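You operate a simulated robot arm through the tools that you are given. There is no shell and no other tool.

You run a simulated robot arm. Do the job below in one go: nothing can be reset, and whatever is moved stays where it is left.

Task
Change the plug board from the 10  coil to the 2  coil for the next class.
Fine: 10  plug in its hole, 2  plug in the rest, third plug left in its hole, slider at START, range HIGH, link left OFF. Set down upright: ten ohm plug, what you pick out.

The check looks at the end state, three seconds after you hand in, the way a careful person would. Anything else that was tipped, shoved, dropped, spilled or broken makes it a failure.

Robot
A 7-joint arm with a two-finger parallel gripper, fixed in place. Base frame: the origin is on the floor under the middle of its stand, x ahead of it, y to its left, z up; the work surface is at about z = 800. Readings come in mm, degrees, newtons and seconds.
With the tool pointing down near the work surface it reaches from about 440 to 920 mm from the base axis. Its first joint turns from -143.0 to 143.0 degrees. Payload 3 kg.
Tool frame: the origin (TCP) lies between the finger pads and is the grasp point; the fingertips stand 30 mm ahead of it; z points along the fingers, y is the line along which they close. Largest opening 94 mm; finger width 28, thickness 10; the body of the gripper, 50 by 96 mm, starts 55 mm behind the TCP.
Orientation is told as [roll, pitch, yaw] about the base's x, y, z axes, in that order, counted from this pose: with the fingers straight down and closing along the base's y, the tool's x points along the base's -x, its y along +y and its z along -z.

Tools
- The arm moves only by the tool step_arm. Its argument "steps" is a list of rows, each a list of 3 entries, a list of its own where there are three numbers: the opening, from 0 (shut) to 1 (fully open), then the shift along the tool's x, y, z in mm, then the turn, a rotation vector about the tool's x, y, z in degrees. In form: [[hand, [tx, ty, tz], [rx, ry, rz]], ...]. A call has 1 to 20 rows; each row shifts and turns the commanded pose from where the row before left it, along the tool's axes as they then stand. A row lasts 0.2 s, in which the tool goes at most 50 mm and 8.6 degrees; a call with a longer step from one row to the next is refused whole, and so is a gripper value outside its range. Where a pose cannot be reached the arm comes as near as it can. A force on the tool above 70 N (or 10 N above the force at the start of the call, whichever is more), or a blocked arm, ends the call early, and 0.2 s more pass. Each finger travels about 72 mm/s and halts on what it meets, pressing with about 36 N; the grip force reading is that of the motor and also rises with nothing between the fingers. The clock runs only during rows and for 0.2 s after the last one: add rows that do not move to give the fingers time. The reply holds the time, the measured pose of the TCP, the force on the tool along the base axes, the opening and the grip force, in the units named above and with some noise, with the torque about the TCP (base axes, N m) and any sound that the robot's microphone picked up.
- Cameras (640 x 400 px; columns grow to the right, rows downward): "scene" is fixed at [390.2, 630.3, 1422.8]; the picture's right is [-0.24, 0.97, 0.00], its down [0.88, 0.22, -0.43] and it looks along [-0.42, -0.10, -0.90] (base axes); focal length 214 px, centre (320, 200). "wrist" rides on the gripper at [76, 14, -102] in the tool frame; the picture's right is [-0.18, 0.98, 0.00], its down [-0.75, -0.14, -0.64] and it looks along [-0.63, -0.12, 0.77] (tool axes); focal length 243 px, centre (320, 200). There is no depth. A picture from a camera that has moved, and an enlarged one, comes with that camera's place and axes in the base frame and with its lens. The place of the scene camera against the robot may be out by one fixed shift of up to 25 mm in any direction.
- camera(camera): a new picture of that camera. No time passes.
- close_up(camera, box): a new picture of the part [left, top, right, bottom] of that camera's present view, enlarged. No time passes.
- hand_in(): hands the job in; it is judged then, once.

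Places have to be worked out from the pictures, the camera data and where the tool is seen. Open the gripper and draw the arm clear of the work before you hand the job in, unless the task says otherwise.

The tools are called after "Emit:" by a JSON object that holds its "fn" and its "kwargs". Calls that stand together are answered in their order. step_arm: Moves the arm, as the interface text tells. Its arguments: {"type":"object","properties":{"steps":{"type":"array"}},"required":["steps"]} The other tools are called the same way: camera (camera) takes a picture; close_up (camera, box) takes an enlarged picture of a part of a camera's view; hand_in () hands the job in.

At the start:

```text
t: 0.0
ee_pos: [228.8, 607.7, 1163.8]
tcp_rot: [0.1, 0.1, 0.0]
contact_force: [0.2, 0.2, -0.3]
ft_torque: [0.01, 0.0, 0.0]
opening: 94.0
finger_force: 0.1
```

scene: 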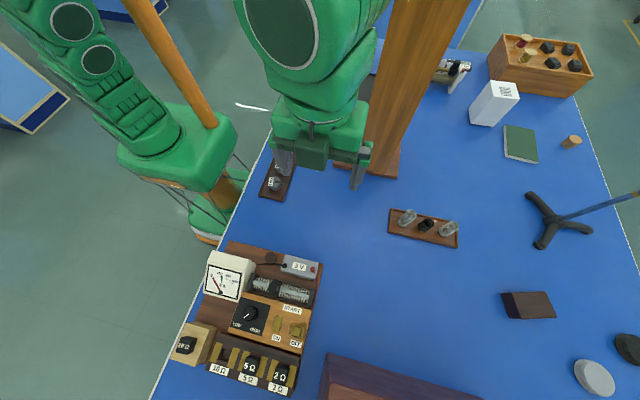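
wrist: 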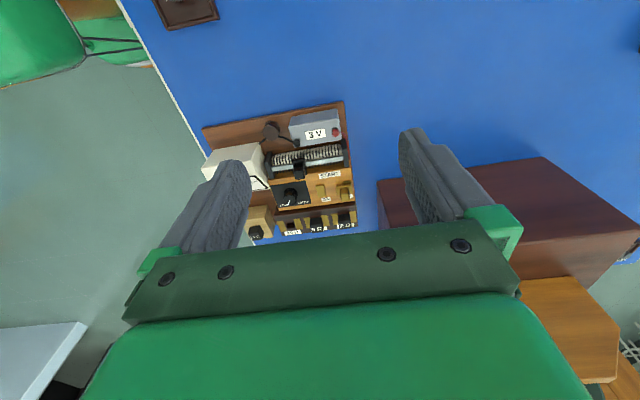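

I start by looking closely at the plug board in both cameras before moving anything.

Emit:
{"fn": "close_up", "kwargs": {"camera": "scene", "box": [160, 230, 340, 400]}}

Emit:
{"fn": "close_up", "kwargs": {"camera": "wrist", "box": [190, 90, 370, 250]}}

Emit:
{"fn": "close_up", "kwargs": {"camera": "scene", "box": [170, 300, 310, 400]}}

```text
2.35 times, centred on (250, 315) of scene
camera zoom: at [390.2, 630.3, 1422.8], right [-0.24, 0.97, 0.0], down [0.88, 0.22, -0.43], along [-0.42, -0.1, -0.9], focal length 505 px, centre (485, -71)
```

zoom: 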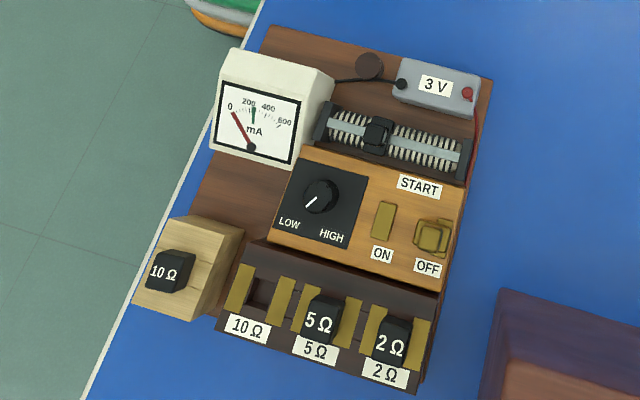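

```text
2.50 times, centred on (280, 170) of wrist
camera zoom: at [152.1, 622.7, 1266.6], right [0.18, 0.98, 0.0], down [0.75, -0.14, 0.64], along [0.63, -0.12, -0.77], focal length 606 px, centre (420, 275)
```

zoom: 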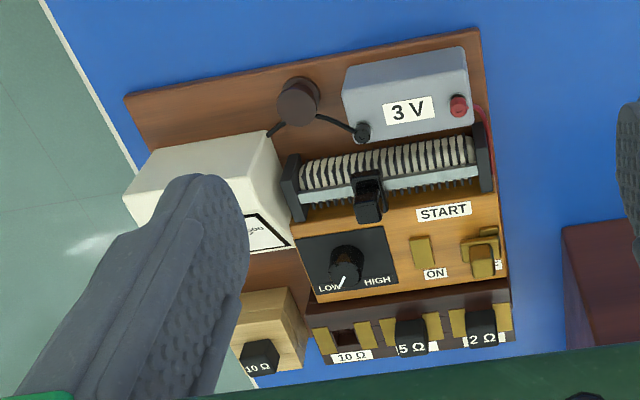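

```text
4.00 times, centred on (240, 350) of scene
camera zoom: at [390.2, 630.3, 1422.8], right [-0.24, 0.97, 0.0], down [0.88, 0.22, -0.43], along [-0.42, -0.1, -0.9], focal length 858 px, centre (640, -400)
```

zoom: 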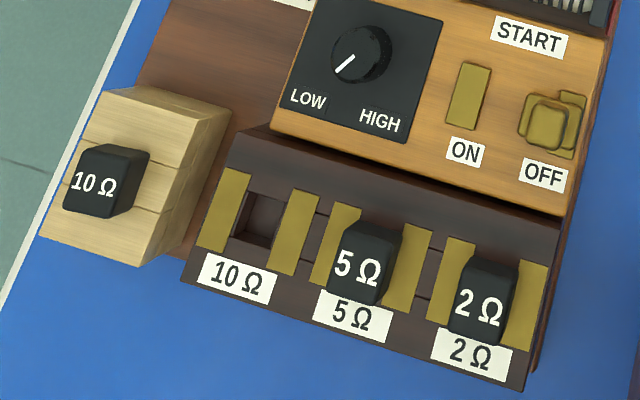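

The 10 Ω plug sits in the rest block, the 5 Ω and 2 Ω plugs are in their holes, the knob is at LOW, the link at OFF, and the slider is off START. I estimate the board around x 440-600, y 380-600, so I move the tool in for a closer wrist view, staying high.

Emit:
{"fn": "step_arm", "kwargs": {"steps": [[1, [-23, -15, 24], [0, 0, 0]], [1, [-23, -15, 24], [0, 0, 0]], [1, [-23, -15, 24], [0, 0, 0]], [1, [-23, -15, 24], [0, 0, 0]], [1, [-23, -15, 24], [0, 0, 0]], [1, [-23, -15, 24], [0, 0, 0]], [1, [0, 0, 0], [0, 0, 0]], [1, [0, 0, 0], [0, 0, 0]]]}}

Emit:
{"fn": "camera", "kwargs": {"camera": "wrist"}}

Emit:
{"fn": "camera", "kwargs": {"camera": "scene"}}

```text
t: 1.8
ee_pos: [367.0, 517.1, 1019.0]
tcp_rot: [0.0, 0.0, 0.1]
contact_force: [-0.1, 0.4, 0.3]
ft_torque: [-0.01, -0.01, -0.01]
opening: 94.2
finger_force: 0.0
```

```text
taken
camera wrist: at [290.2, 532.1, 1122.6], right [0.18, 0.98, 0.0], down [0.75, -0.14, 0.64], along [0.63, -0.12, -0.77], focal length 243 px, centre (320, 200)
```

wrist: 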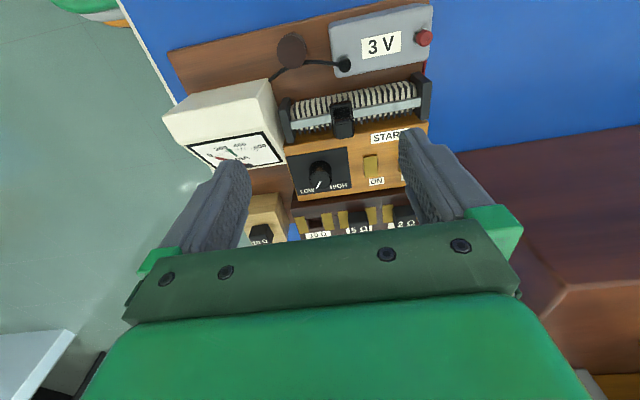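

```text
taken
```

scene: 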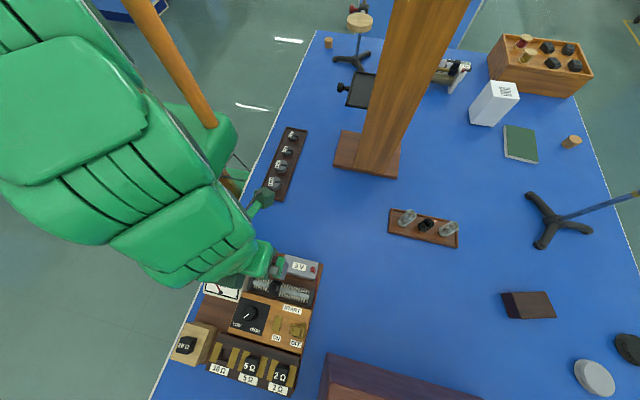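

The wrist now sees the board well between the fingers; I enlarge it to measure places.

Emit:
{"fn": "close_up", "kwargs": {"camera": "wrist", "box": [230, 80, 440, 245]}}

Emit:
{"fn": "close_up", "kwargs": {"camera": "wrist", "box": [240, 170, 420, 250]}}

```text
2.42 times, centred on (335, 162) of wrist
camera zoom: at [290.2, 532.1, 1122.6], right [0.18, 0.98, 0.0], down [0.75, -0.14, 0.64], along [0.63, -0.12, -0.77], focal length 588 px, centre (284, 291)
```

zoom: 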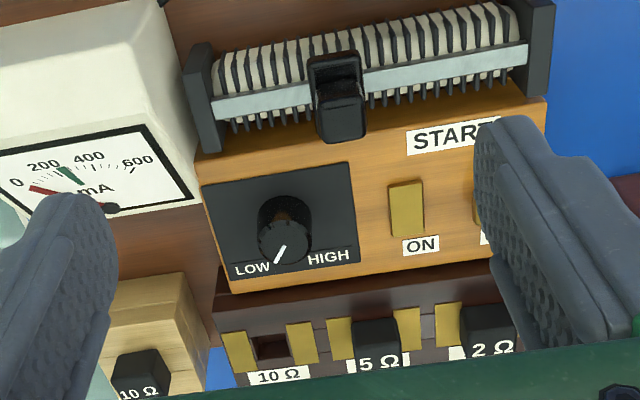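

```text
3.56 times, centred on (330, 210) of wrist
camera zoom: at [290.2, 532.1, 1122.6], right [0.18, 0.98, 0.0], down [0.75, -0.14, 0.64], along [0.63, -0.12, -0.77], focal length 863 px, centre (284, 164)
```

zoom: 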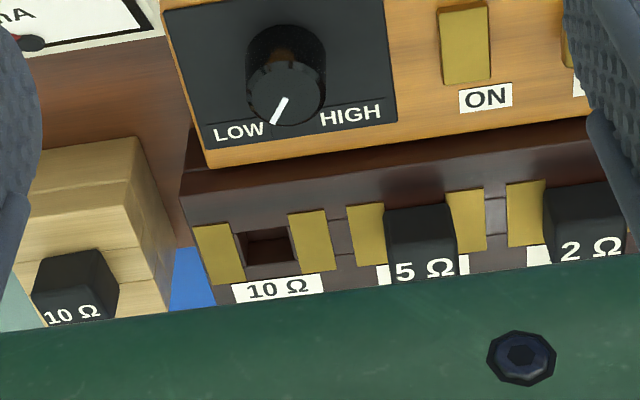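

To measure heights I take further views from farther forward, one shifted left and one right.

Emit:
{"fn": "step_arm", "kwargs": {"steps": [[1, [-25, 5, 0], [0, 0, 0]], [1, [-25, 5, 0], [0, 0, 0]], [1, [-25, 5, 0], [0, 0, 0]], [1, [-25, 5, 0], [0, 0, 0]], [1, [0, 0, 0], [0, 0, 0]]]}}

Emit:
{"fn": "camera", "kwargs": {"camera": "wrist"}}

Emit:
{"fn": "close_up", "kwargs": {"camera": "wrist", "box": [230, 60, 420, 230]}}

```text
t: 3.0
ee_pos: [466.7, 537.4, 1019.4]
tcp_rot: [0.0, 0.0, -0.1]
contact_force: [1.8, 0.2, -0.4]
ft_torque: [-0.03, 0.01, 0.0]
opening: 94.3
finger_force: 0.1
```

```text
taken
camera wrist: at [390.5, 552.1, 1122.2], right [0.18, 0.98, 0.0], down [0.75, -0.14, 0.64], along [0.63, -0.12, -0.77], focal length 243 px, centre (320, 200)
```

wrist: 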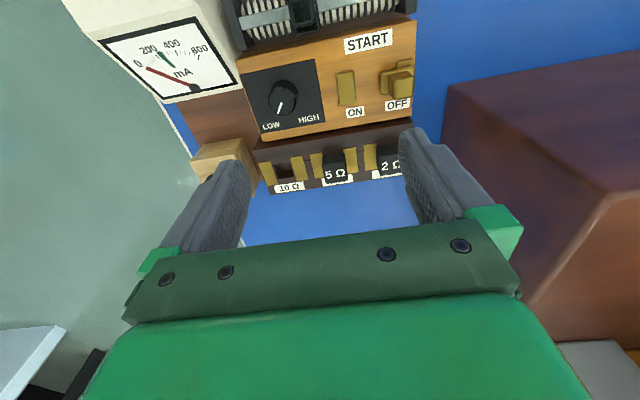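

```text
2.35 times, centred on (325, 145) of wrist
camera zoom: at [390.5, 552.1, 1122.2], right [0.18, 0.98, 0.0], down [0.75, -0.14, 0.64], along [0.63, -0.12, -0.77], focal length 571 px, centre (308, 329)
```

zoom: 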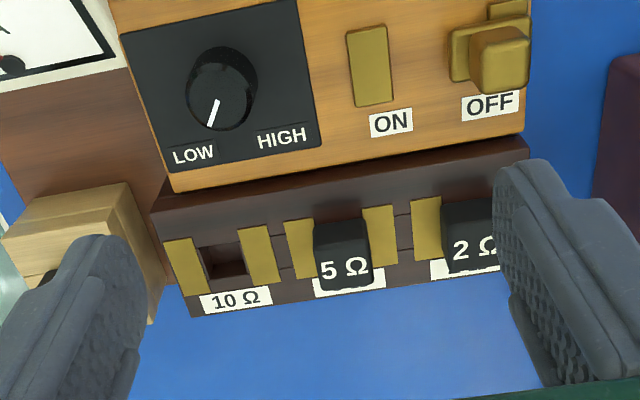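

Triangulating the two views puts the 10 Ω hole near (548, 475, 862). Now I shift right to see the rest and its plug.

Emit:
{"fn": "step_arm", "kwargs": {"steps": [[1, [-5, -30, 0], [0, 0, 0]], [1, [-5, -30, 0], [0, 0, 0]], [1, [-5, -30, 0], [0, 0, 0]], [1, [0, 0, 0], [0, 0, 0]], [1, [0, 0, 0], [0, 0, 0]]]}}

Emit:
{"fn": "camera", "kwargs": {"camera": "wrist"}}

Emit:
{"fn": "close_up", "kwargs": {"camera": "wrist", "box": [240, 60, 420, 240]}}

Emit:
{"fn": "close_up", "kwargs": {"camera": "scene", "box": [160, 300, 320, 400]}}

```text
t: 4.2
ee_pos: [480.5, 447.1, 1017.9]
tcp_rot: [-0.1, 0.0, 0.0]
contact_force: [-0.5, 0.6, 0.0]
ft_torque: [0.03, -0.02, -0.01]
opening: 93.7
finger_force: 0.0
```

```text
taken
camera wrist: at [404.8, 461.8, 1122.1], right [0.18, 0.98, 0.0], down [0.75, -0.14, 0.64], along [0.63, -0.12, -0.77], focal length 243 px, centre (320, 200)
```

wrist: 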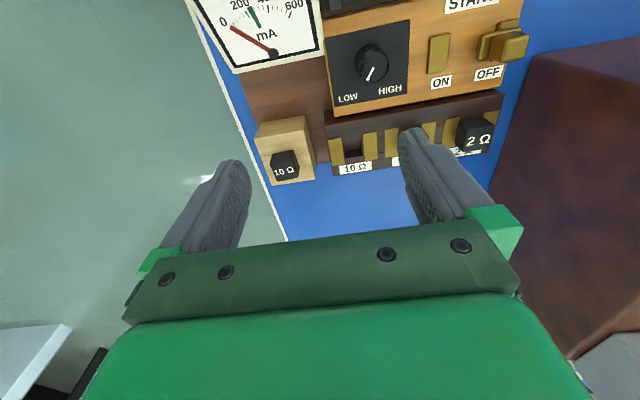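

```text
2.22 times, centred on (330, 150) of wrist
camera zoom: at [404.8, 461.8, 1122.1], right [0.18, 0.98, 0.0], down [0.75, -0.14, 0.64], along [0.63, -0.12, -0.77], focal length 539 px, centre (298, 311)
```

zoom: 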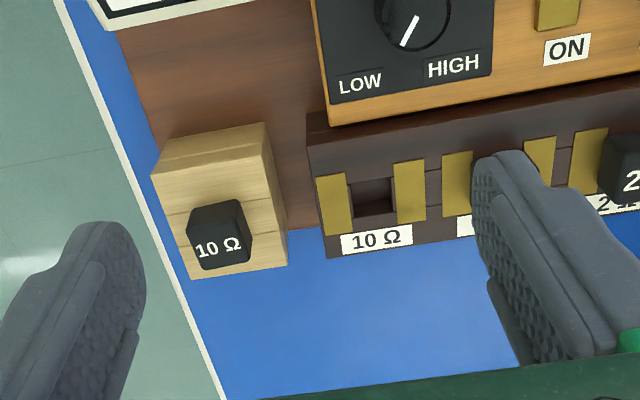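

```text
4.00 times, centred on (240, 350) of scene
camera zoom: at [390.2, 630.3, 1422.8], right [-0.24, 0.97, 0.0], down [0.88, 0.22, -0.43], along [-0.42, -0.1, -0.9], focal length 858 px, centre (640, -400)
```

zoom: 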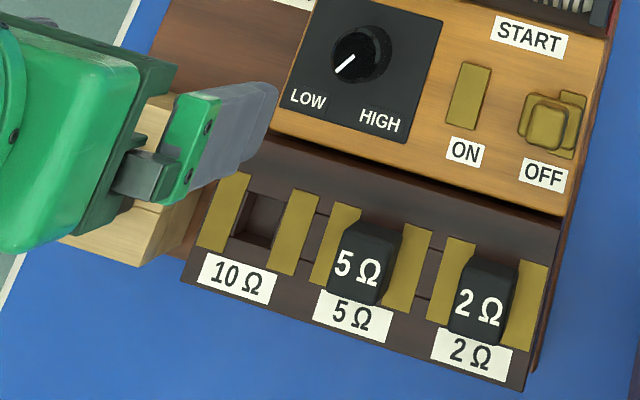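

The 10 Ω hole agrees across three views at about (549, 476, 862). I enlarge the rest plug and the 2 Ω area for edges and orientation.

Emit:
{"fn": "close_up", "kwargs": {"camera": "wrist", "box": [245, 110, 325, 190]}}

Emit:
{"fn": "close_up", "kwargs": {"camera": "wrist", "box": [320, 80, 420, 180]}}

Emit:
{"fn": "close_up", "kwargs": {"camera": "wrist", "box": [420, 80, 520, 180]}}

Emit:
{"fn": "close_up", "kwargs": {"camera": "wrist", "box": [320, 10, 420, 110]}}

```text
5.00 times, centred on (285, 150) of wrist
camera zoom: at [404.8, 461.8, 1122.1], right [0.18, 0.98, 0.0], down [0.75, -0.14, 0.64], along [0.63, -0.12, -0.77], focal length 1213 px, centre (495, 450)
```

zoom: 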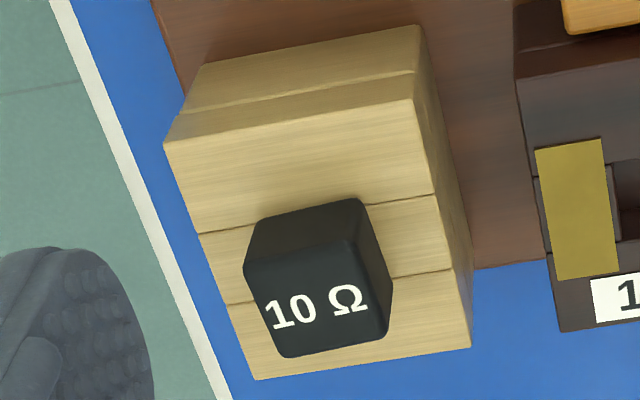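

```text
4.00 times, centred on (370, 130) of wrist
camera zoom: at [404.8, 461.8, 1122.1], right [0.18, 0.98, 0.0], down [0.75, -0.14, 0.64], along [0.63, -0.12, -0.77], focal length 970 px, centre (120, 480)
```

zoom: 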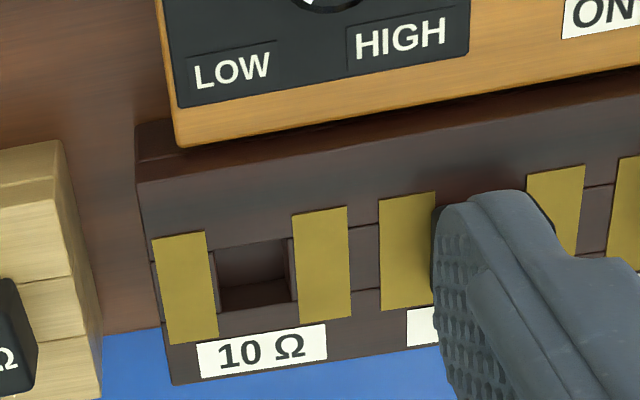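

```text
4.00 times, centred on (470, 130) of wrist
camera zoom: at [404.8, 461.8, 1122.1], right [0.18, 0.98, 0.0], down [0.75, -0.14, 0.64], along [0.63, -0.12, -0.77], focal length 970 px, centre (-280, 480)
```

zoom: 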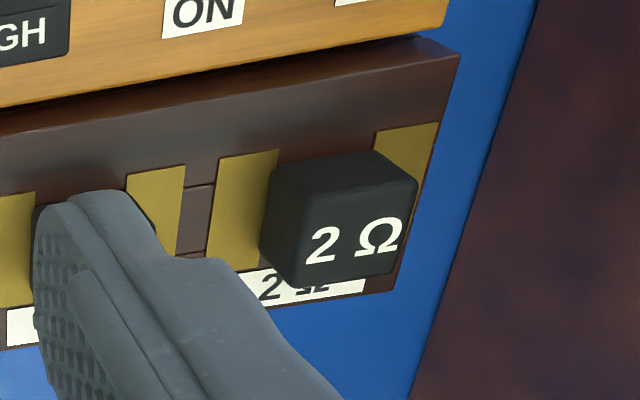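

```text
4.00 times, centred on (370, 60) of wrist
camera zoom: at [404.8, 461.8, 1122.1], right [0.18, 0.98, 0.0], down [0.75, -0.14, 0.64], along [0.63, -0.12, -0.77], focal length 970 px, centre (120, 760)
```

zoom: 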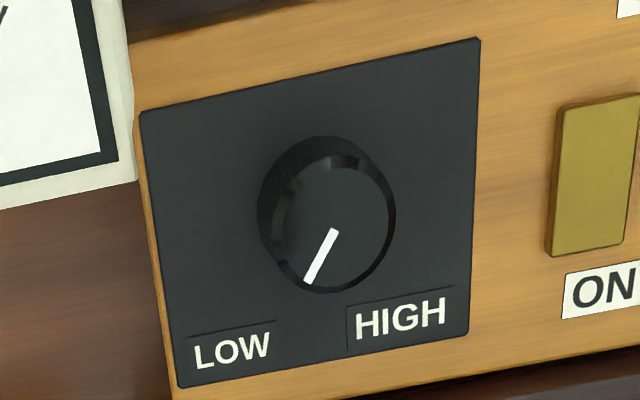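

The board is aligned with the base axes: holes at about x 549.5, y 476 / 541 / 605.5, surface z 862, plug heads about 26 mm wide and ~24 mm tall. I now go lower near the rest to fix its place and height.

Emit:
{"fn": "step_arm", "kwargs": {"steps": [[1, [0, -16, 20], [0, 0, 0]], [1, [0, -16, 20], [0, 0, 0]], [1, [0, -15, 18], [0, 0, 0]], [1, [0, 0, 0], [0, 0, 0]], [1, [0, 0, 0], [0, 0, 0]]]}}

Emit:
{"fn": "close_up", "kwargs": {"camera": "wrist", "box": [250, 100, 400, 230]}}

Emit:
{"fn": "camera", "kwargs": {"camera": "wrist"}}

```text
t: 5.4
ee_pos: [482.0, 401.2, 960.6]
tcp_rot: [0.0, -0.1, 0.0]
contact_force: [0.1, 0.4, 0.1]
ft_torque: [-0.01, 0.03, 0.02]
opening: 94.1
finger_force: 0.0
```

```text
3.08 times, centred on (325, 165) of wrist
camera zoom: at [404.9, 415.9, 1064.5], right [0.18, 0.98, 0.0], down [0.75, -0.14, 0.64], along [0.63, -0.12, -0.77], focal length 746 px, centre (305, 308)
```

zoom: 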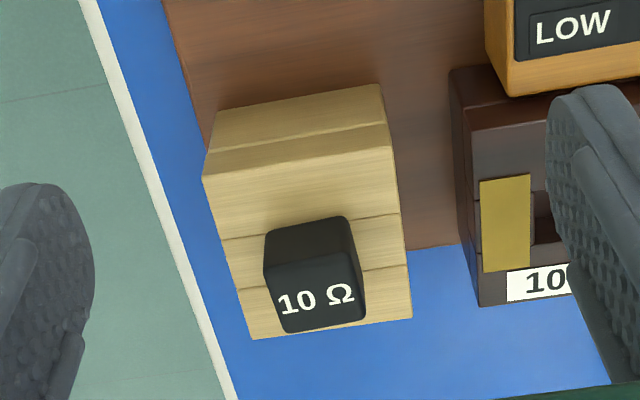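

```text
taken
camera wrist: at [404.9, 415.9, 1064.5], right [0.18, 0.98, 0.0], down [0.75, -0.14, 0.64], along [0.63, -0.12, -0.77], focal length 243 px, centre (320, 200)
```

wrist: 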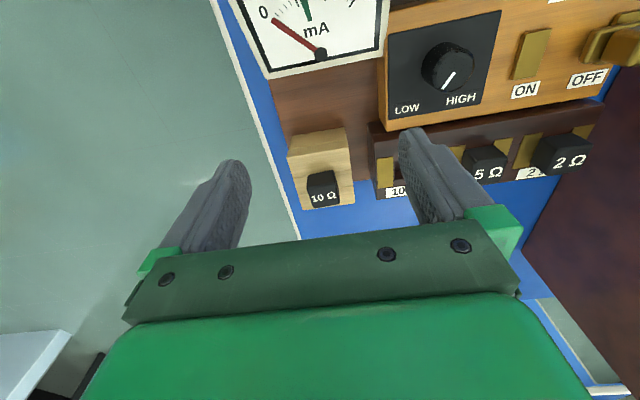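

The rest top is at z ≈ 860, axis-aligned, centred near (550, 392), so the 10 Ω plug head spans z 860–884. Next I raise the tool and go look at the slider and knob from behind.

Emit:
{"fn": "step_arm", "kwargs": {"steps": [[1, [0, 0, -25], [0, 0, 0]], [1, [0, 0, -25], [0, 0, 0]], [1, [29, 26, 0], [0, 0, 0]], [1, [29, 26, 0], [0, 0, 0]], [1, [29, 26, 0], [0, 0, 0]], [1, [29, 26, 0], [0, 0, 0]], [1, [29, 26, 0], [0, 0, 0]], [1, [29, 26, 0], [0, 0, 0]], [1, [0, 0, 19], [0, 0, 0]], [1, [0, 0, 19], [0, 0, 0]], [1, [0, 0, 0], [0, 0, 0]], [1, [0, 0, 0], [0, 0, 0]]]}}

Emit:
{"fn": "camera", "kwargs": {"camera": "wrist"}}

Emit:
{"fn": "close_up", "kwargs": {"camera": "wrist", "box": [240, 90, 420, 240]}}

Emit:
{"fn": "close_up", "kwargs": {"camera": "scene", "box": [200, 240, 340, 350]}}

```text
t: 8.0
ee_pos: [308.7, 556.8, 971.3]
tcp_rot: [0.0, 0.0, 0.0]
contact_force: [0.0, 0.3, -0.3]
ft_torque: [0.03, 0.01, -0.04]
opening: 94.1
finger_force: 0.2
```

```text
taken
camera wrist: at [232.1, 571.8, 1076.4], right [0.18, 0.98, 0.0], down [0.75, -0.14, 0.64], along [0.63, -0.12, -0.77], focal length 243 px, centre (320, 200)
```

wrist: 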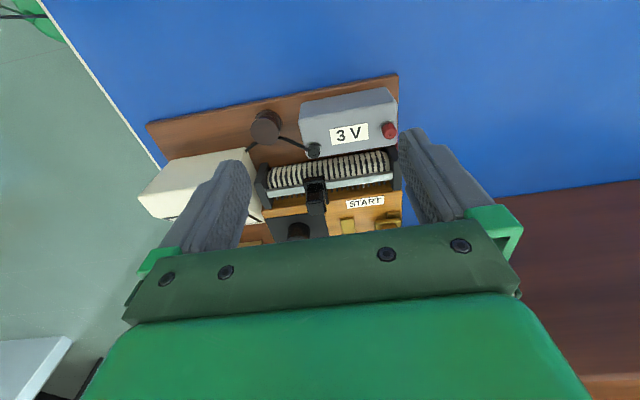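

```text
2.67 times, centred on (330, 165) of wrist
camera zoom: at [232.1, 571.8, 1076.4], right [0.18, 0.98, 0.0], down [0.75, -0.14, 0.64], along [0.63, -0.12, -0.77], focal length 647 px, centre (293, 293)
```

zoom: 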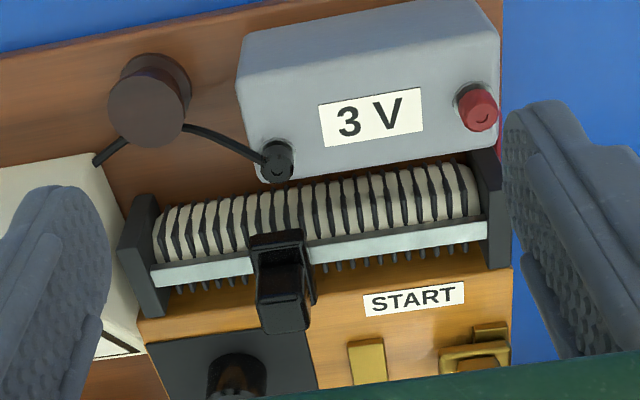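

```text
3.64 times, centred on (270, 295) of scene
camera zoom: at [390.2, 630.3, 1422.8], right [-0.24, 0.97, 0.0], down [0.88, 0.22, -0.43], along [-0.42, -0.1, -0.9], focal length 780 px, centre (502, -146)
```

zoom: 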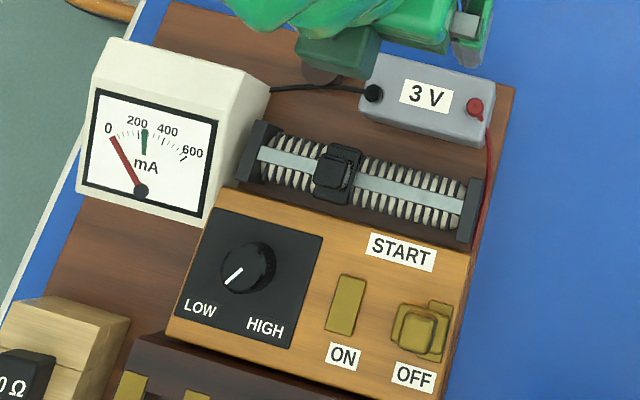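

The slider's top block is near (395, 538, top ≈ 893). I enlarge the rheostat to get its shape and the end post positions.

Emit:
{"fn": "close_up", "kwargs": {"camera": "wrist", "box": [270, 140, 350, 230]}}

Emit:
{"fn": "close_up", "kwargs": {"camera": "wrist", "box": [330, 130, 410, 230]}}

Emit:
{"fn": "close_up", "kwargs": {"camera": "scene", "box": [255, 260, 325, 320]}}

```text
4.44 times, centred on (310, 185) of wrist
camera zoom: at [232.1, 571.8, 1076.4], right [0.18, 0.98, 0.0], down [0.75, -0.14, 0.64], along [0.63, -0.12, -0.77], focal length 1078 px, centre (364, 267)
```

zoom: 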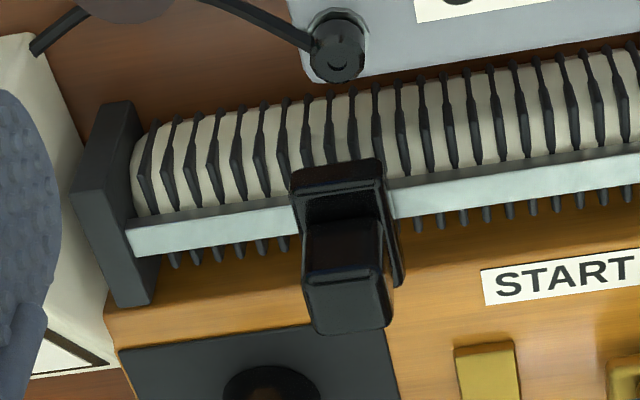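

```text
4.00 times, centred on (370, 180) of wrist
camera zoom: at [232.1, 571.8, 1076.4], right [0.18, 0.98, 0.0], down [0.75, -0.14, 0.64], along [0.63, -0.12, -0.77], focal length 970 px, centre (120, 280)
```

zoom: 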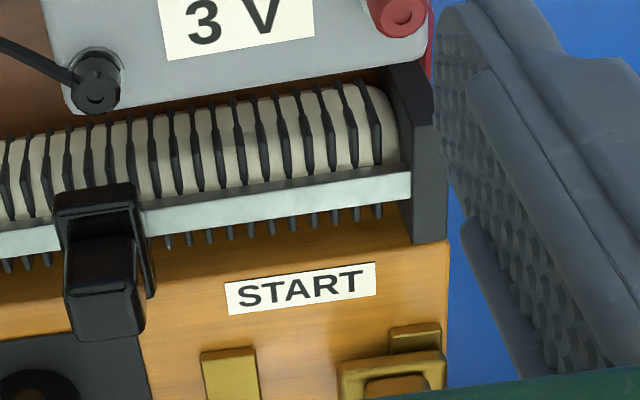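

```text
6.67 times, centred on (290, 290) of scene
camera zoom: at [390.2, 630.3, 1422.8], right [-0.24, 0.97, 0.0], down [0.88, 0.22, -0.43], along [-0.42, -0.1, -0.9], focal length 1430 px, centre (520, -400)
```

zoom: 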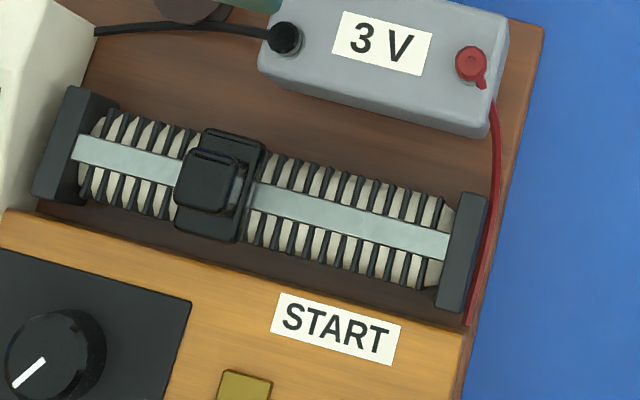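

The slider knob is roughly 18 mm square at (392, 538), top z ≈ 893, with free rail to its left; START is at the right (+y) end (post near y 619). I close the fingers and move to the left of the knob, still above it, to check alignment.

Emit:
{"fn": "step_arm", "kwargs": {"steps": [[0, [-21, 0, 0], [0, 0, 0]], [0, [-21, 0, 0], [0, 0, 0]], [0, [-21, 0, 0], [0, 0, 0]], [0, [-20, 0, 0], [0, 0, 0]], [0, [0, -24, 0], [0, 0, 0]], [0, [0, -24, 0], [0, 0, 0]], [0, [0, 0, 18], [0, 0, 0]], [0, [0, 0, 18], [0, 0, 0]], [0, [0, 0, 0], [0, 0, 0]], [0, [0, 0, 0], [0, 0, 0]]]}}

Emit:
{"fn": "camera", "kwargs": {"camera": "wrist"}}

Emit:
{"fn": "close_up", "kwargs": {"camera": "wrist", "box": [240, 90, 420, 210]}}

Emit:
{"fn": "close_up", "kwargs": {"camera": "scene", "box": [200, 240, 340, 350]}}

```text
t: 10.2
ee_pos: [392.2, 509.0, 937.0]
tcp_rot: [0.1, 0.1, 0.0]
contact_force: [-1.1, -0.3, -0.3]
ft_torque: [-0.01, 0.01, 0.01]
opening: 0.1
finger_force: 33.2
```

```text
taken
camera wrist: at [315.0, 523.6, 1039.8], right [0.18, 0.98, 0.0], down [0.75, -0.14, 0.64], along [0.63, -0.12, -0.77], focal length 243 px, centre (320, 200)
```

wrist: 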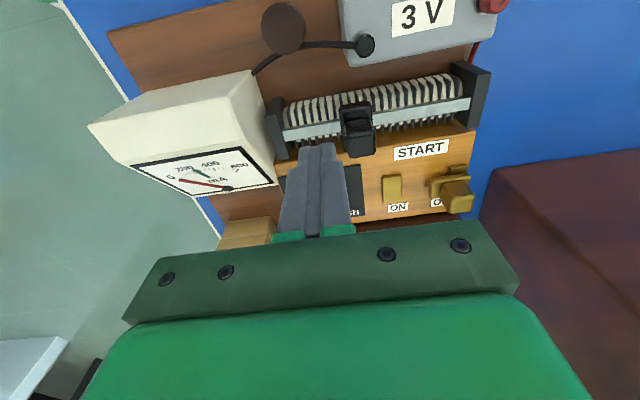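

```text
3.33 times, centred on (330, 150) of wrist
camera zoom: at [315.0, 523.6, 1039.8], right [0.18, 0.98, 0.0], down [0.75, -0.14, 0.64], along [0.63, -0.12, -0.77], focal length 809 px, centre (287, 367)
```

zoom: 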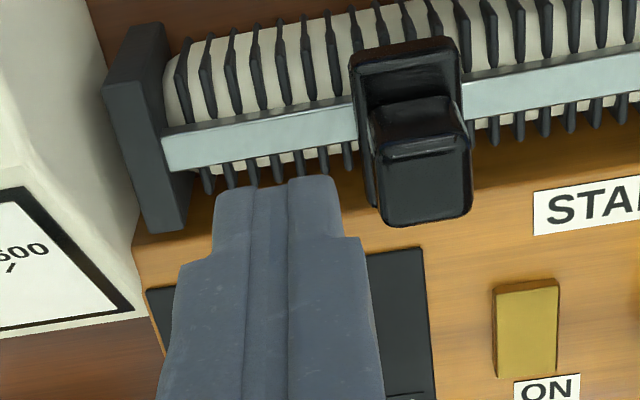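

```text
3.64 times, centred on (270, 295) of scene
camera zoom: at [390.2, 630.3, 1422.8], right [-0.24, 0.97, 0.0], down [0.88, 0.22, -0.43], along [-0.42, -0.1, -0.9], focal length 780 px, centre (502, -146)
```

zoom: 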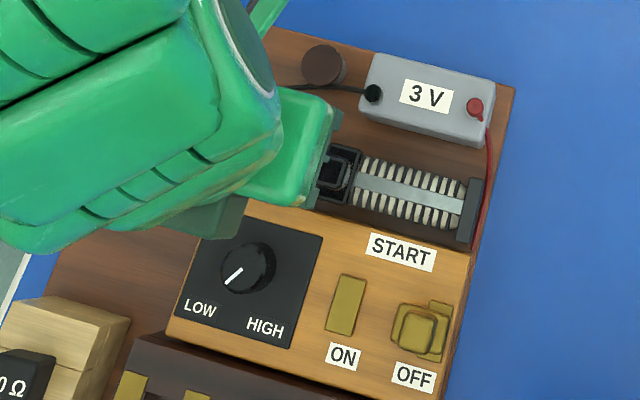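

Triangulation confirms the knob spans y 528–546, top z 893, and the closed fingers are clear to its left over the rail (z ≈ 853). I lower to TCP z ≈ 905 (tips 875) and begin pushing gently toward +y.

Emit:
{"fn": "step_arm", "kwargs": {"steps": [[0, [0, 0, 16], [0, 0, 0]], [0, [0, 0, 16], [0, 0, 0]], [0, [0, 0, 0], [0, 0, 0]], [0, [0, 4, 0], [0, 0, 0]], [0, [0, 4, 0], [0, 0, 0]], [0, [0, 4, 0], [0, 0, 0]], [0, [0, 4, 0], [0, 0, 0]], [0, [0, 4, 0], [0, 0, 0]], [0, [0, 0, 0], [0, 0, 0]]]}}

Emit:
{"fn": "close_up", "kwargs": {"camera": "wrist", "box": [240, 70, 440, 210]}}

```text
t: 12.2
ee_pos: [390.1, 528.9, 904.0]
tcp_rot: [0.0, 0.1, 0.0]
contact_force: [0.7, -1.4, -1.6]
ft_torque: [-0.01, -0.03, 0.01]
opening: 0.0
finger_force: 33.2
```

```text
2.86 times, centred on (340, 140) of wrist
camera zoom: at [314.0, 543.2, 1008.2], right [0.18, 0.98, 0.0], down [0.75, -0.14, 0.64], along [0.63, -0.12, -0.77], focal length 693 px, centre (263, 371)
```

zoom: 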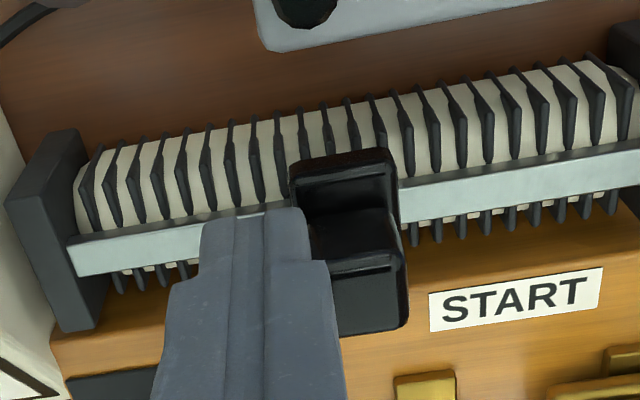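

The fingers are against the knob and it is sliding with only ~1.5 N. I keep pushing toward START, in moderate steps.

Emit:
{"fn": "step_arm", "kwargs": {"steps": [[0, [0, 5, 0], [0, 0, 0]], [0, [0, 5, 0], [0, 0, 0]], [0, [0, 5, 0], [0, 0, 0]], [0, [0, 5, 0], [0, 0, 0]], [0, [0, 5, 0], [0, 0, 0]], [0, [0, 5, 0], [0, 0, 0]], [0, [0, 5, 0], [0, 0, 0]], [0, [0, 5, 0], [0, 0, 0]], [0, [0, 3, 0], [0, 0, 0]], [0, [0, 0, 0], [0, 0, 0]]]}}

Emit:
{"fn": "camera", "kwargs": {"camera": "wrist"}}

Emit:
{"fn": "close_up", "kwargs": {"camera": "wrist", "box": [270, 60, 430, 200]}}

Emit:
{"fn": "close_up", "kwargs": {"camera": "scene", "box": [240, 250, 340, 330]}}

```text
t: 14.4
ee_pos: [390.3, 572.1, 906.1]
tcp_rot: [0.0, 0.0, 0.1]
contact_force: [-0.4, 0.4, 0.7]
ft_torque: [-0.01, -0.02, 0.0]
opening: 0.0
finger_force: 33.1
```

```text
taken
camera wrist: at [314.2, 586.8, 1008.8], right [0.18, 0.98, 0.0], down [0.75, -0.14, 0.64], along [0.63, -0.12, -0.77], focal length 243 px, centre (320, 200)
```

wrist: 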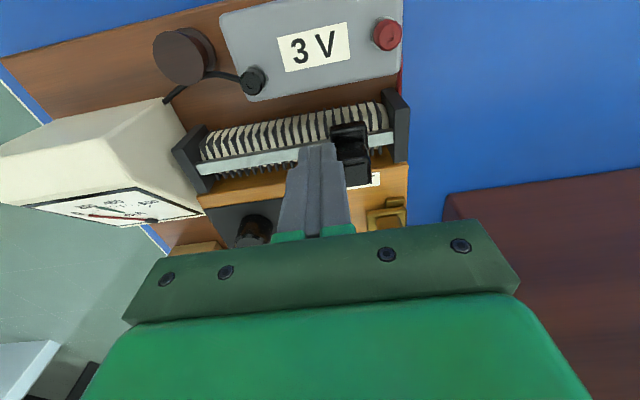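

```text
2.86 times, centred on (350, 130) of wrist
camera zoom: at [314.2, 586.8, 1008.8], right [0.18, 0.98, 0.0], down [0.75, -0.14, 0.64], along [0.63, -0.12, -0.77], focal length 693 px, centre (234, 400)
```

zoom: 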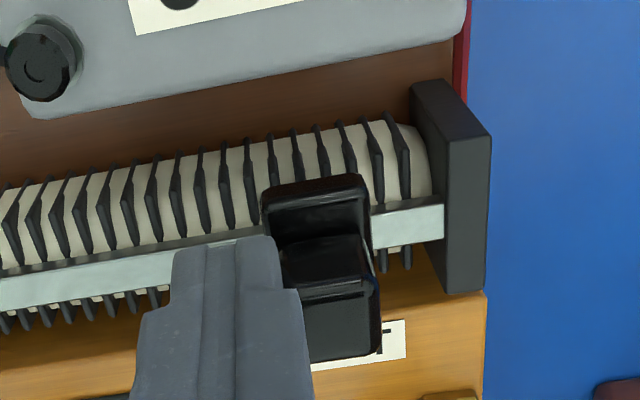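

```text
5.00 times, centred on (290, 290) of scene
camera zoom: at [390.2, 630.3, 1422.8], right [-0.24, 0.97, 0.0], down [0.88, 0.22, -0.43], along [-0.42, -0.1, -0.9], focal length 1072 px, centre (470, -250)
```

zoom: 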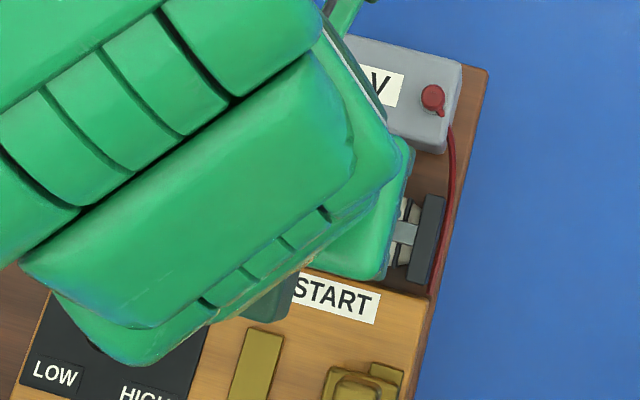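

The slider has about 17 mm left to the right post. I continue with smaller steps to stop softly at the end.

Emit:
{"fn": "step_arm", "kwargs": {"steps": [[0, [0, 3, 0], [0, 0, 0]], [0, [0, 3, 0], [0, 0, 0]], [0, [0, 3, 0], [0, 0, 0]], [0, [0, 2, 0], [0, 0, 0]], [0, [0, 0, 0], [0, 0, 0]]]}}

Emit:
{"fn": "close_up", "kwargs": {"camera": "wrist", "box": [270, 60, 430, 200]}}

```text
t: 15.6
ee_pos: [390.5, 582.4, 904.6]
tcp_rot: [0.0, -0.1, 0.0]
contact_force: [1.4, -1.8, -1.7]
ft_torque: [-0.04, 0.02, 0.0]
opening: 0.4
finger_force: 32.6
```

```text
2.86 times, centred on (350, 130) of wrist
camera zoom: at [314.1, 597.5, 1008.3], right [0.18, 0.98, 0.0], down [0.75, -0.14, 0.64], along [0.63, -0.12, -0.77], focal length 693 px, centre (234, 400)
```

zoom: 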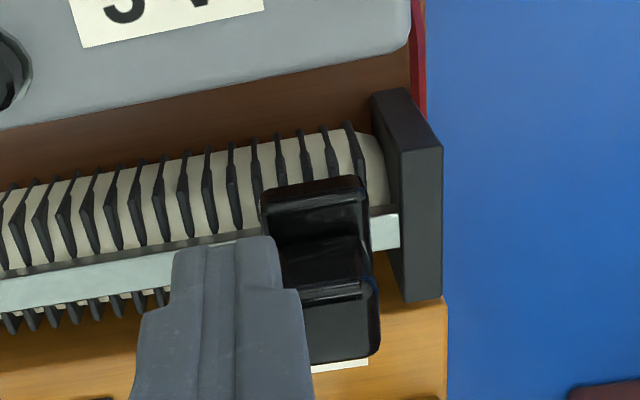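

About 7 mm of rail still shows; I continue in 1.5 mm steps and watch the force.

Emit:
{"fn": "step_arm", "kwargs": {"steps": [[0, [0, 1.5, 0], [0, 0, 0]], [0, [0, 1.5, 0], [0, 0, 0]], [0, [0, 1.5, 0], [0, 0, 0]], [0, [0, 0, 0], [0, 0, 0]]]}}

Emit:
{"fn": "close_up", "kwargs": {"camera": "wrist", "box": [270, 60, 430, 200]}}

```text
t: 16.6
ee_pos: [391.3, 586.9, 905.0]
tcp_rot: [0.0, 0.0, -0.1]
contact_force: [0.4, -1.9, -0.9]
ft_torque: [-0.01, 0.02, 0.02]
opening: 0.0
finger_force: 33.0
```

```text
2.86 times, centred on (350, 130) of wrist
camera zoom: at [314.1, 602.2, 1008.6], right [0.18, 0.98, 0.0], down [0.75, -0.14, 0.64], along [0.63, -0.12, -0.77], focal length 693 px, centre (234, 400)
```

zoom: 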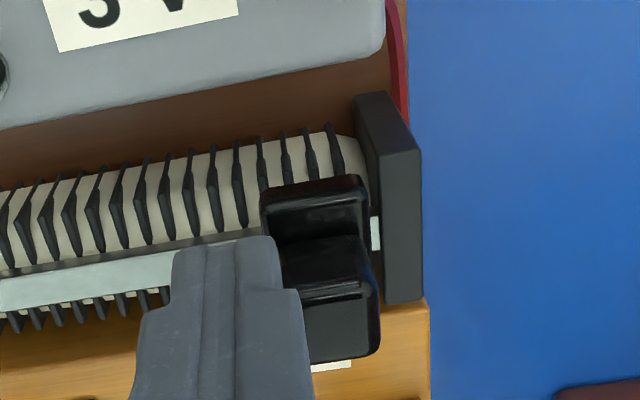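

Only about 2 mm shows. I push another few 1 mm steps to reach the end stop.

Emit:
{"fn": "step_arm", "kwargs": {"steps": [[0, [0, 1, 0], [0, 0, 0]], [0, [0, 1, 0], [0, 0, 0]], [0, [0, 1, 0], [0, 0, 0]], [0, [0, 0, 0], [0, 0, 0]]]}}

Emit:
{"fn": "close_up", "kwargs": {"camera": "wrist", "box": [270, 60, 430, 200]}}

```text
t: 17.6
ee_pos: [390.5, 590.1, 905.2]
tcp_rot: [0.0, 0.0, 0.0]
contact_force: [-0.3, -1.5, 0.4]
ft_torque: [-0.02, 0.0, 0.01]
opening: 0.2
finger_force: 33.1
```

```text
2.86 times, centred on (350, 130) of wrist
camera zoom: at [314.0, 605.0, 1008.7], right [0.18, 0.98, 0.0], down [0.75, -0.14, 0.64], along [0.63, -0.12, -0.77], focal length 693 px, centre (234, 400)
```

zoom: 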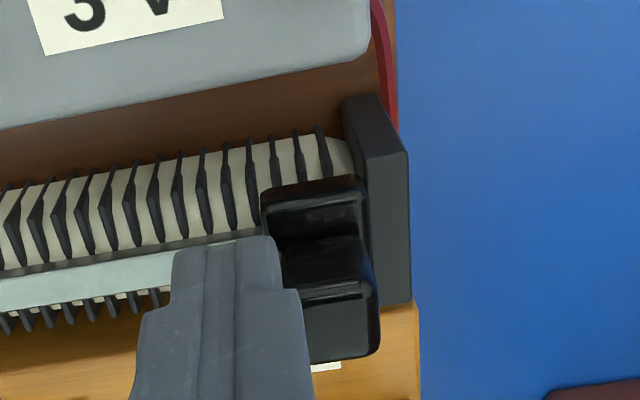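

The rail gap is closed visually, but the force is still only friction; I push 2 mm more to feel the stop.

Emit:
{"fn": "step_arm", "kwargs": {"steps": [[0, [0, 1, 0], [0, 0, 0]], [0, [0, 1, 0], [0, 0, 0]], [0, [0, 0, 0], [0, 0, 0]]]}}

Emit:
{"fn": "close_up", "kwargs": {"camera": "wrist", "box": [270, 60, 430, 200]}}

```text
t: 18.4
ee_pos: [391.5, 591.3, 904.6]
tcp_rot: [-0.3, 0.1, -0.1]
contact_force: [-8.6, -31.5, 8.9]
ft_torque: [-0.55, 0.19, -0.05]
opening: 0.0
finger_force: 33.4
```

```text
2.86 times, centred on (350, 130) of wrist
camera zoom: at [314.2, 605.9, 1008.7], right [0.18, 0.98, 0.0], down [0.75, -0.14, 0.64], along [0.63, -0.12, -0.77], focal length 693 px, centre (234, 400)
```

zoom: 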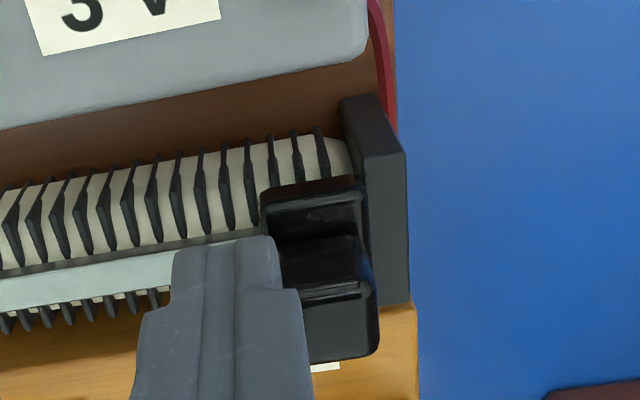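

The force rose to 31 N: the slider is hard against its stop at START. I back off, lift, and move over the range knob, which I triangulated at (462.5, 501.8), top z ≈ 875, diameter ≈ 26 mm, pointer now at about −35° (LOW).

Emit:
{"fn": "step_arm", "kwargs": {"steps": [[0, [0, -5, 0], [0, 0, 0]], [0, [0, -7, 0], [0, 0, 0]], [0, [0, 0, -20], [0, 0, 0]], [0, [0, 0, -20], [0, 0, 0]], [0, [0, 0, -20], [0, 0, 0]], [0.45, [-24, -26, 0], [0, 0, 0]], [0.45, [-24, -26, 0], [0, 0, 0]], [0.45, [-23, -26, 0], [0, 0, 0]], [0.45, [0, 0, 0], [0, 0, 0]], [0.45, [0, 0, 0], [0, 0, 0]]]}}

Emit:
{"fn": "camera", "kwargs": {"camera": "wrist"}}

Emit:
{"fn": "close_up", "kwargs": {"camera": "wrist", "box": [230, 70, 410, 220]}}

Emit:
{"fn": "close_up", "kwargs": {"camera": "scene", "box": [200, 240, 340, 350]}}

```text
t: 20.6
ee_pos: [462.3, 502.1, 964.9]
tcp_rot: [0.0, 0.0, 0.1]
contact_force: [-0.2, 0.4, 0.1]
ft_torque: [-0.01, 0.0, -0.02]
opening: 42.3
finger_force: 0.1
```

```text
taken
camera wrist: at [385.5, 516.2, 1068.0], right [0.18, 0.98, 0.0], down [0.75, -0.14, 0.64], along [0.63, -0.12, -0.77], focal length 243 px, centre (320, 200)
```

wrist: 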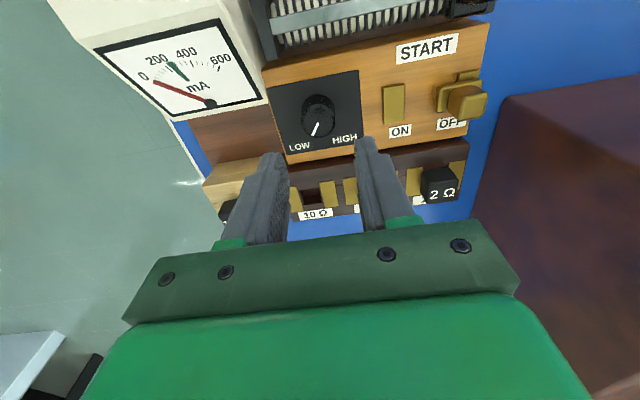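

```text
2.67 times, centred on (320, 145) of wrist
camera zoom: at [385.5, 516.2, 1068.0], right [0.18, 0.98, 0.0], down [0.75, -0.14, 0.64], along [0.63, -0.12, -0.77], focal length 647 px, centre (320, 347)
```

zoom: 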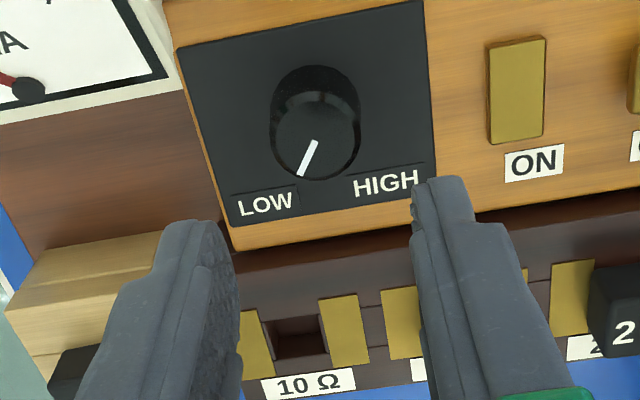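

```text
3.64 times, centred on (270, 295) of scene
camera zoom: at [390.2, 630.3, 1422.8], right [-0.24, 0.97, 0.0], down [0.88, 0.22, -0.43], along [-0.42, -0.1, -0.9], focal length 780 px, centre (502, -146)
```

zoom: 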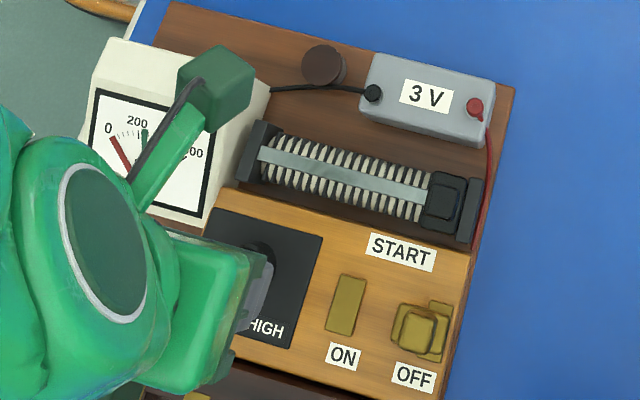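

The slider sits at the START end. The knob re-measures at (461.5–462.5, 501.5), directly under the tool, so I descend to tip height just above its panel (TCP z ≈ 888) without closing yet.

Emit:
{"fn": "step_arm", "kwargs": {"steps": [[0.45, [0, 0, 25], [0, 0, 0]], [0.45, [0, 0, 25], [0, 0, 0]], [0.45, [0, 0, 15], [0, 0, 0]], [0.45, [0, 0, 10], [0, 0, 0]], [0.45, [0, 0, 0], [0, 0, 0]]]}}

Emit:
{"fn": "camera", "kwargs": {"camera": "wrist"}}

Emit:
{"fn": "close_up", "kwargs": {"camera": "wrist", "box": [230, 70, 410, 220]}}

```text
t: 21.8
ee_pos: [461.8, 501.7, 889.1]
tcp_rot: [0.0, -0.1, 0.0]
contact_force: [0.2, -0.4, -0.6]
ft_torque: [-0.01, -0.02, 0.02]
opening: 42.2
finger_force: 0.1
```

```text
taken
camera wrist: at [385.4, 516.3, 993.4], right [0.18, 0.98, 0.0], down [0.75, -0.14, 0.64], along [0.63, -0.12, -0.77], focal length 243 px, centre (320, 200)
```

wrist: 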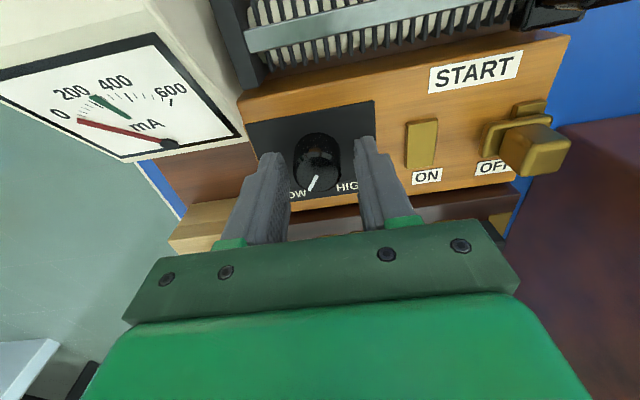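

```text
2.67 times, centred on (320, 145) of wrist
camera zoom: at [385.4, 516.3, 993.4], right [0.18, 0.98, 0.0], down [0.75, -0.14, 0.64], along [0.63, -0.12, -0.77], focal length 647 px, centre (320, 347)
```

zoom: 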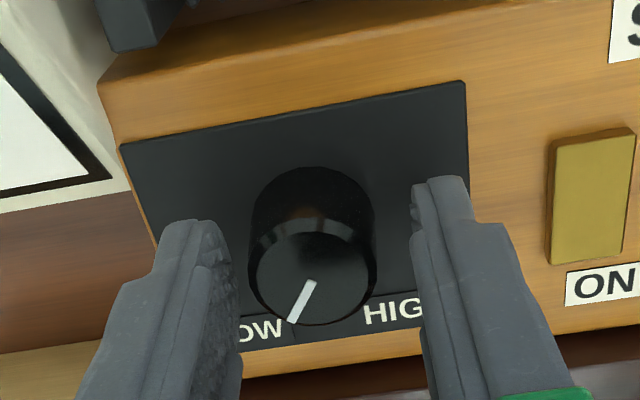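

The knob is centred between the fingers. I close gently on it.

Emit:
{"fn": "step_arm", "kwargs": {"steps": [[0.3, [0, 0, 0], [0, 0, 0]], [0.2, [0, 0, 0], [0, 0, 0]], [0.2, [0, 0, 0], [0, 0, 0]], [0.2, [0, 0, 0], [0, 0, 0]]]}}

```text
t: 22.8
ee_pos: [462.0, 500.4, 889.8]
tcp_rot: [-0.1, 0.0, -0.2]
contact_force: [3.0, -36.9, 7.1]
ft_torque: [-0.85, -0.19, -0.01]
opening: 29.3
finger_force: 44.7
```

The grip closed at 29.3 mm but with ~37 N sideways force, meaning the knob centre is about 1.3 mm toward −y of the command. I shift the command by −1.2 mm to relieve it.

Emit:
{"fn": "step_arm", "kwargs": {"steps": [[0.2, [0, -0.6, 0], [0, 0, 0]], [0.2, [0, -0.6, 0], [0, 0, 0]], [0.2, [0, 0, 0], [0, 0, 0]]]}}

Emit:
{"fn": "close_up", "kwargs": {"camera": "wrist", "box": [230, 70, 410, 220]}}

```text
t: 23.6
ee_pos: [462.6, 499.8, 889.9]
tcp_rot: [0.0, -0.1, 0.0]
contact_force: [12.8, -33.0, -1.8]
ft_torque: [-0.67, -0.36, -0.03]
opening: 29.5
finger_force: 45.2
```

```text
2.67 times, centred on (320, 145) of wrist
camera zoom: at [385.8, 514.8, 993.3], right [0.18, 0.98, 0.0], down [0.75, -0.14, 0.64], along [0.63, -0.12, -0.77], focal length 647 px, centre (320, 347)
```

zoom: 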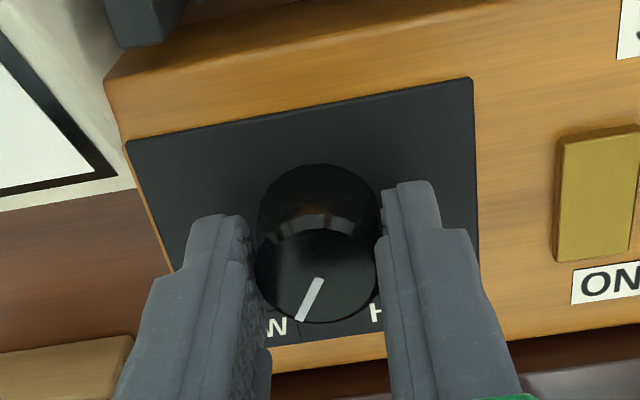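

The side force stayed near 33 N, so I pause a moment to see whether the readings settle before choosing a correction.

Emit:
{"fn": "step_arm", "kwargs": {"steps": [[0.2, [0, 0, 0], [0, 0, 0]], [0.2, [0, 0, 0], [0, 0, 0]]]}}

Emit:
{"fn": "close_up", "kwargs": {"camera": "wrist", "box": [270, 110, 370, 200]}}

```text
t: 24.2
ee_pos: [463.1, 499.5, 888.6]
tcp_rot: [0.0, 0.0, 0.0]
contact_force: [15.8, -32.6, -4.8]
ft_torque: [-0.72, -0.52, 0.01]
opening: 29.2
finger_force: 45.1
```

```text
4.44 times, centred on (320, 155) of wrist
camera zoom: at [385.8, 514.8, 993.3], right [0.18, 0.98, 0.0], down [0.75, -0.14, 0.64], along [0.63, -0.12, -0.77], focal length 1078 px, centre (320, 400)
```

zoom: 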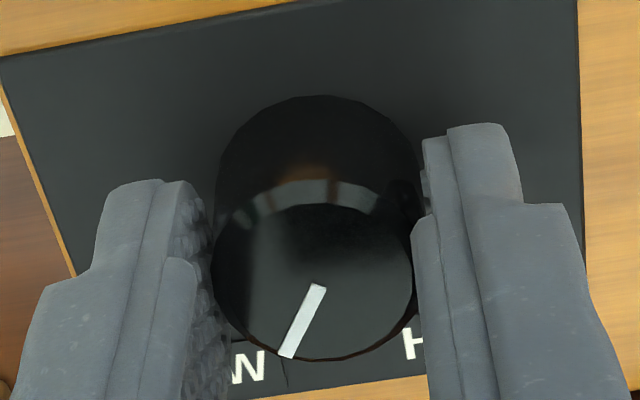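

The sideways force persists, so I open slightly, re-centre by another −1 mm in y and close again to compare.

Emit:
{"fn": "step_arm", "kwargs": {"steps": [[0.4, [0, 0, 0], [0, 0, 0]], [0.4, [0, -0.5, 0], [0, 0, 0]], [0.4, [0, -0.5, 0], [0, 0, 0]]]}}

Emit:
{"fn": "step_arm", "kwargs": {"steps": [[0.3, [0, 0, 0], [0, 0, 0]], [0.25, [0, 0, 0], [0, 0, 0]], [0.25, [0, 0, 0], [0, 0, 0]], [0.25, [0, 0, 0], [0, 0, 0]]]}}

Emit:
{"fn": "close_up", "kwargs": {"camera": "wrist", "box": [270, 110, 370, 200]}}

```text
t: 25.0
ee_pos: [461.3, 499.6, 890.3]
tcp_rot: [0.0, 0.0, 0.0]
contact_force: [0.2, 0.0, 0.4]
ft_torque: [0.03, 0.0, -0.01]
opening: 37.3
finger_force: 0.0
```

```text
t: 26.0
ee_pos: [461.8, 500.0, 889.6]
tcp_rot: [0.0, 0.0, 0.0]
contact_force: [-2.4, -0.4, 2.0]
ft_torque: [0.32, 0.22, 0.02]
opening: 29.4
finger_force: 44.9
```

```text
4.44 times, centred on (320, 155) of wrist
camera zoom: at [385.4, 514.6, 993.5], right [0.18, 0.98, 0.0], down [0.75, -0.14, 0.64], along [0.63, -0.12, -0.77], focal length 1078 px, centre (320, 400)
```

zoom: 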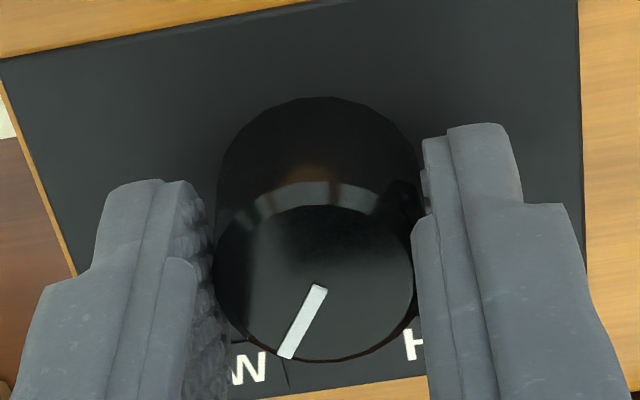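

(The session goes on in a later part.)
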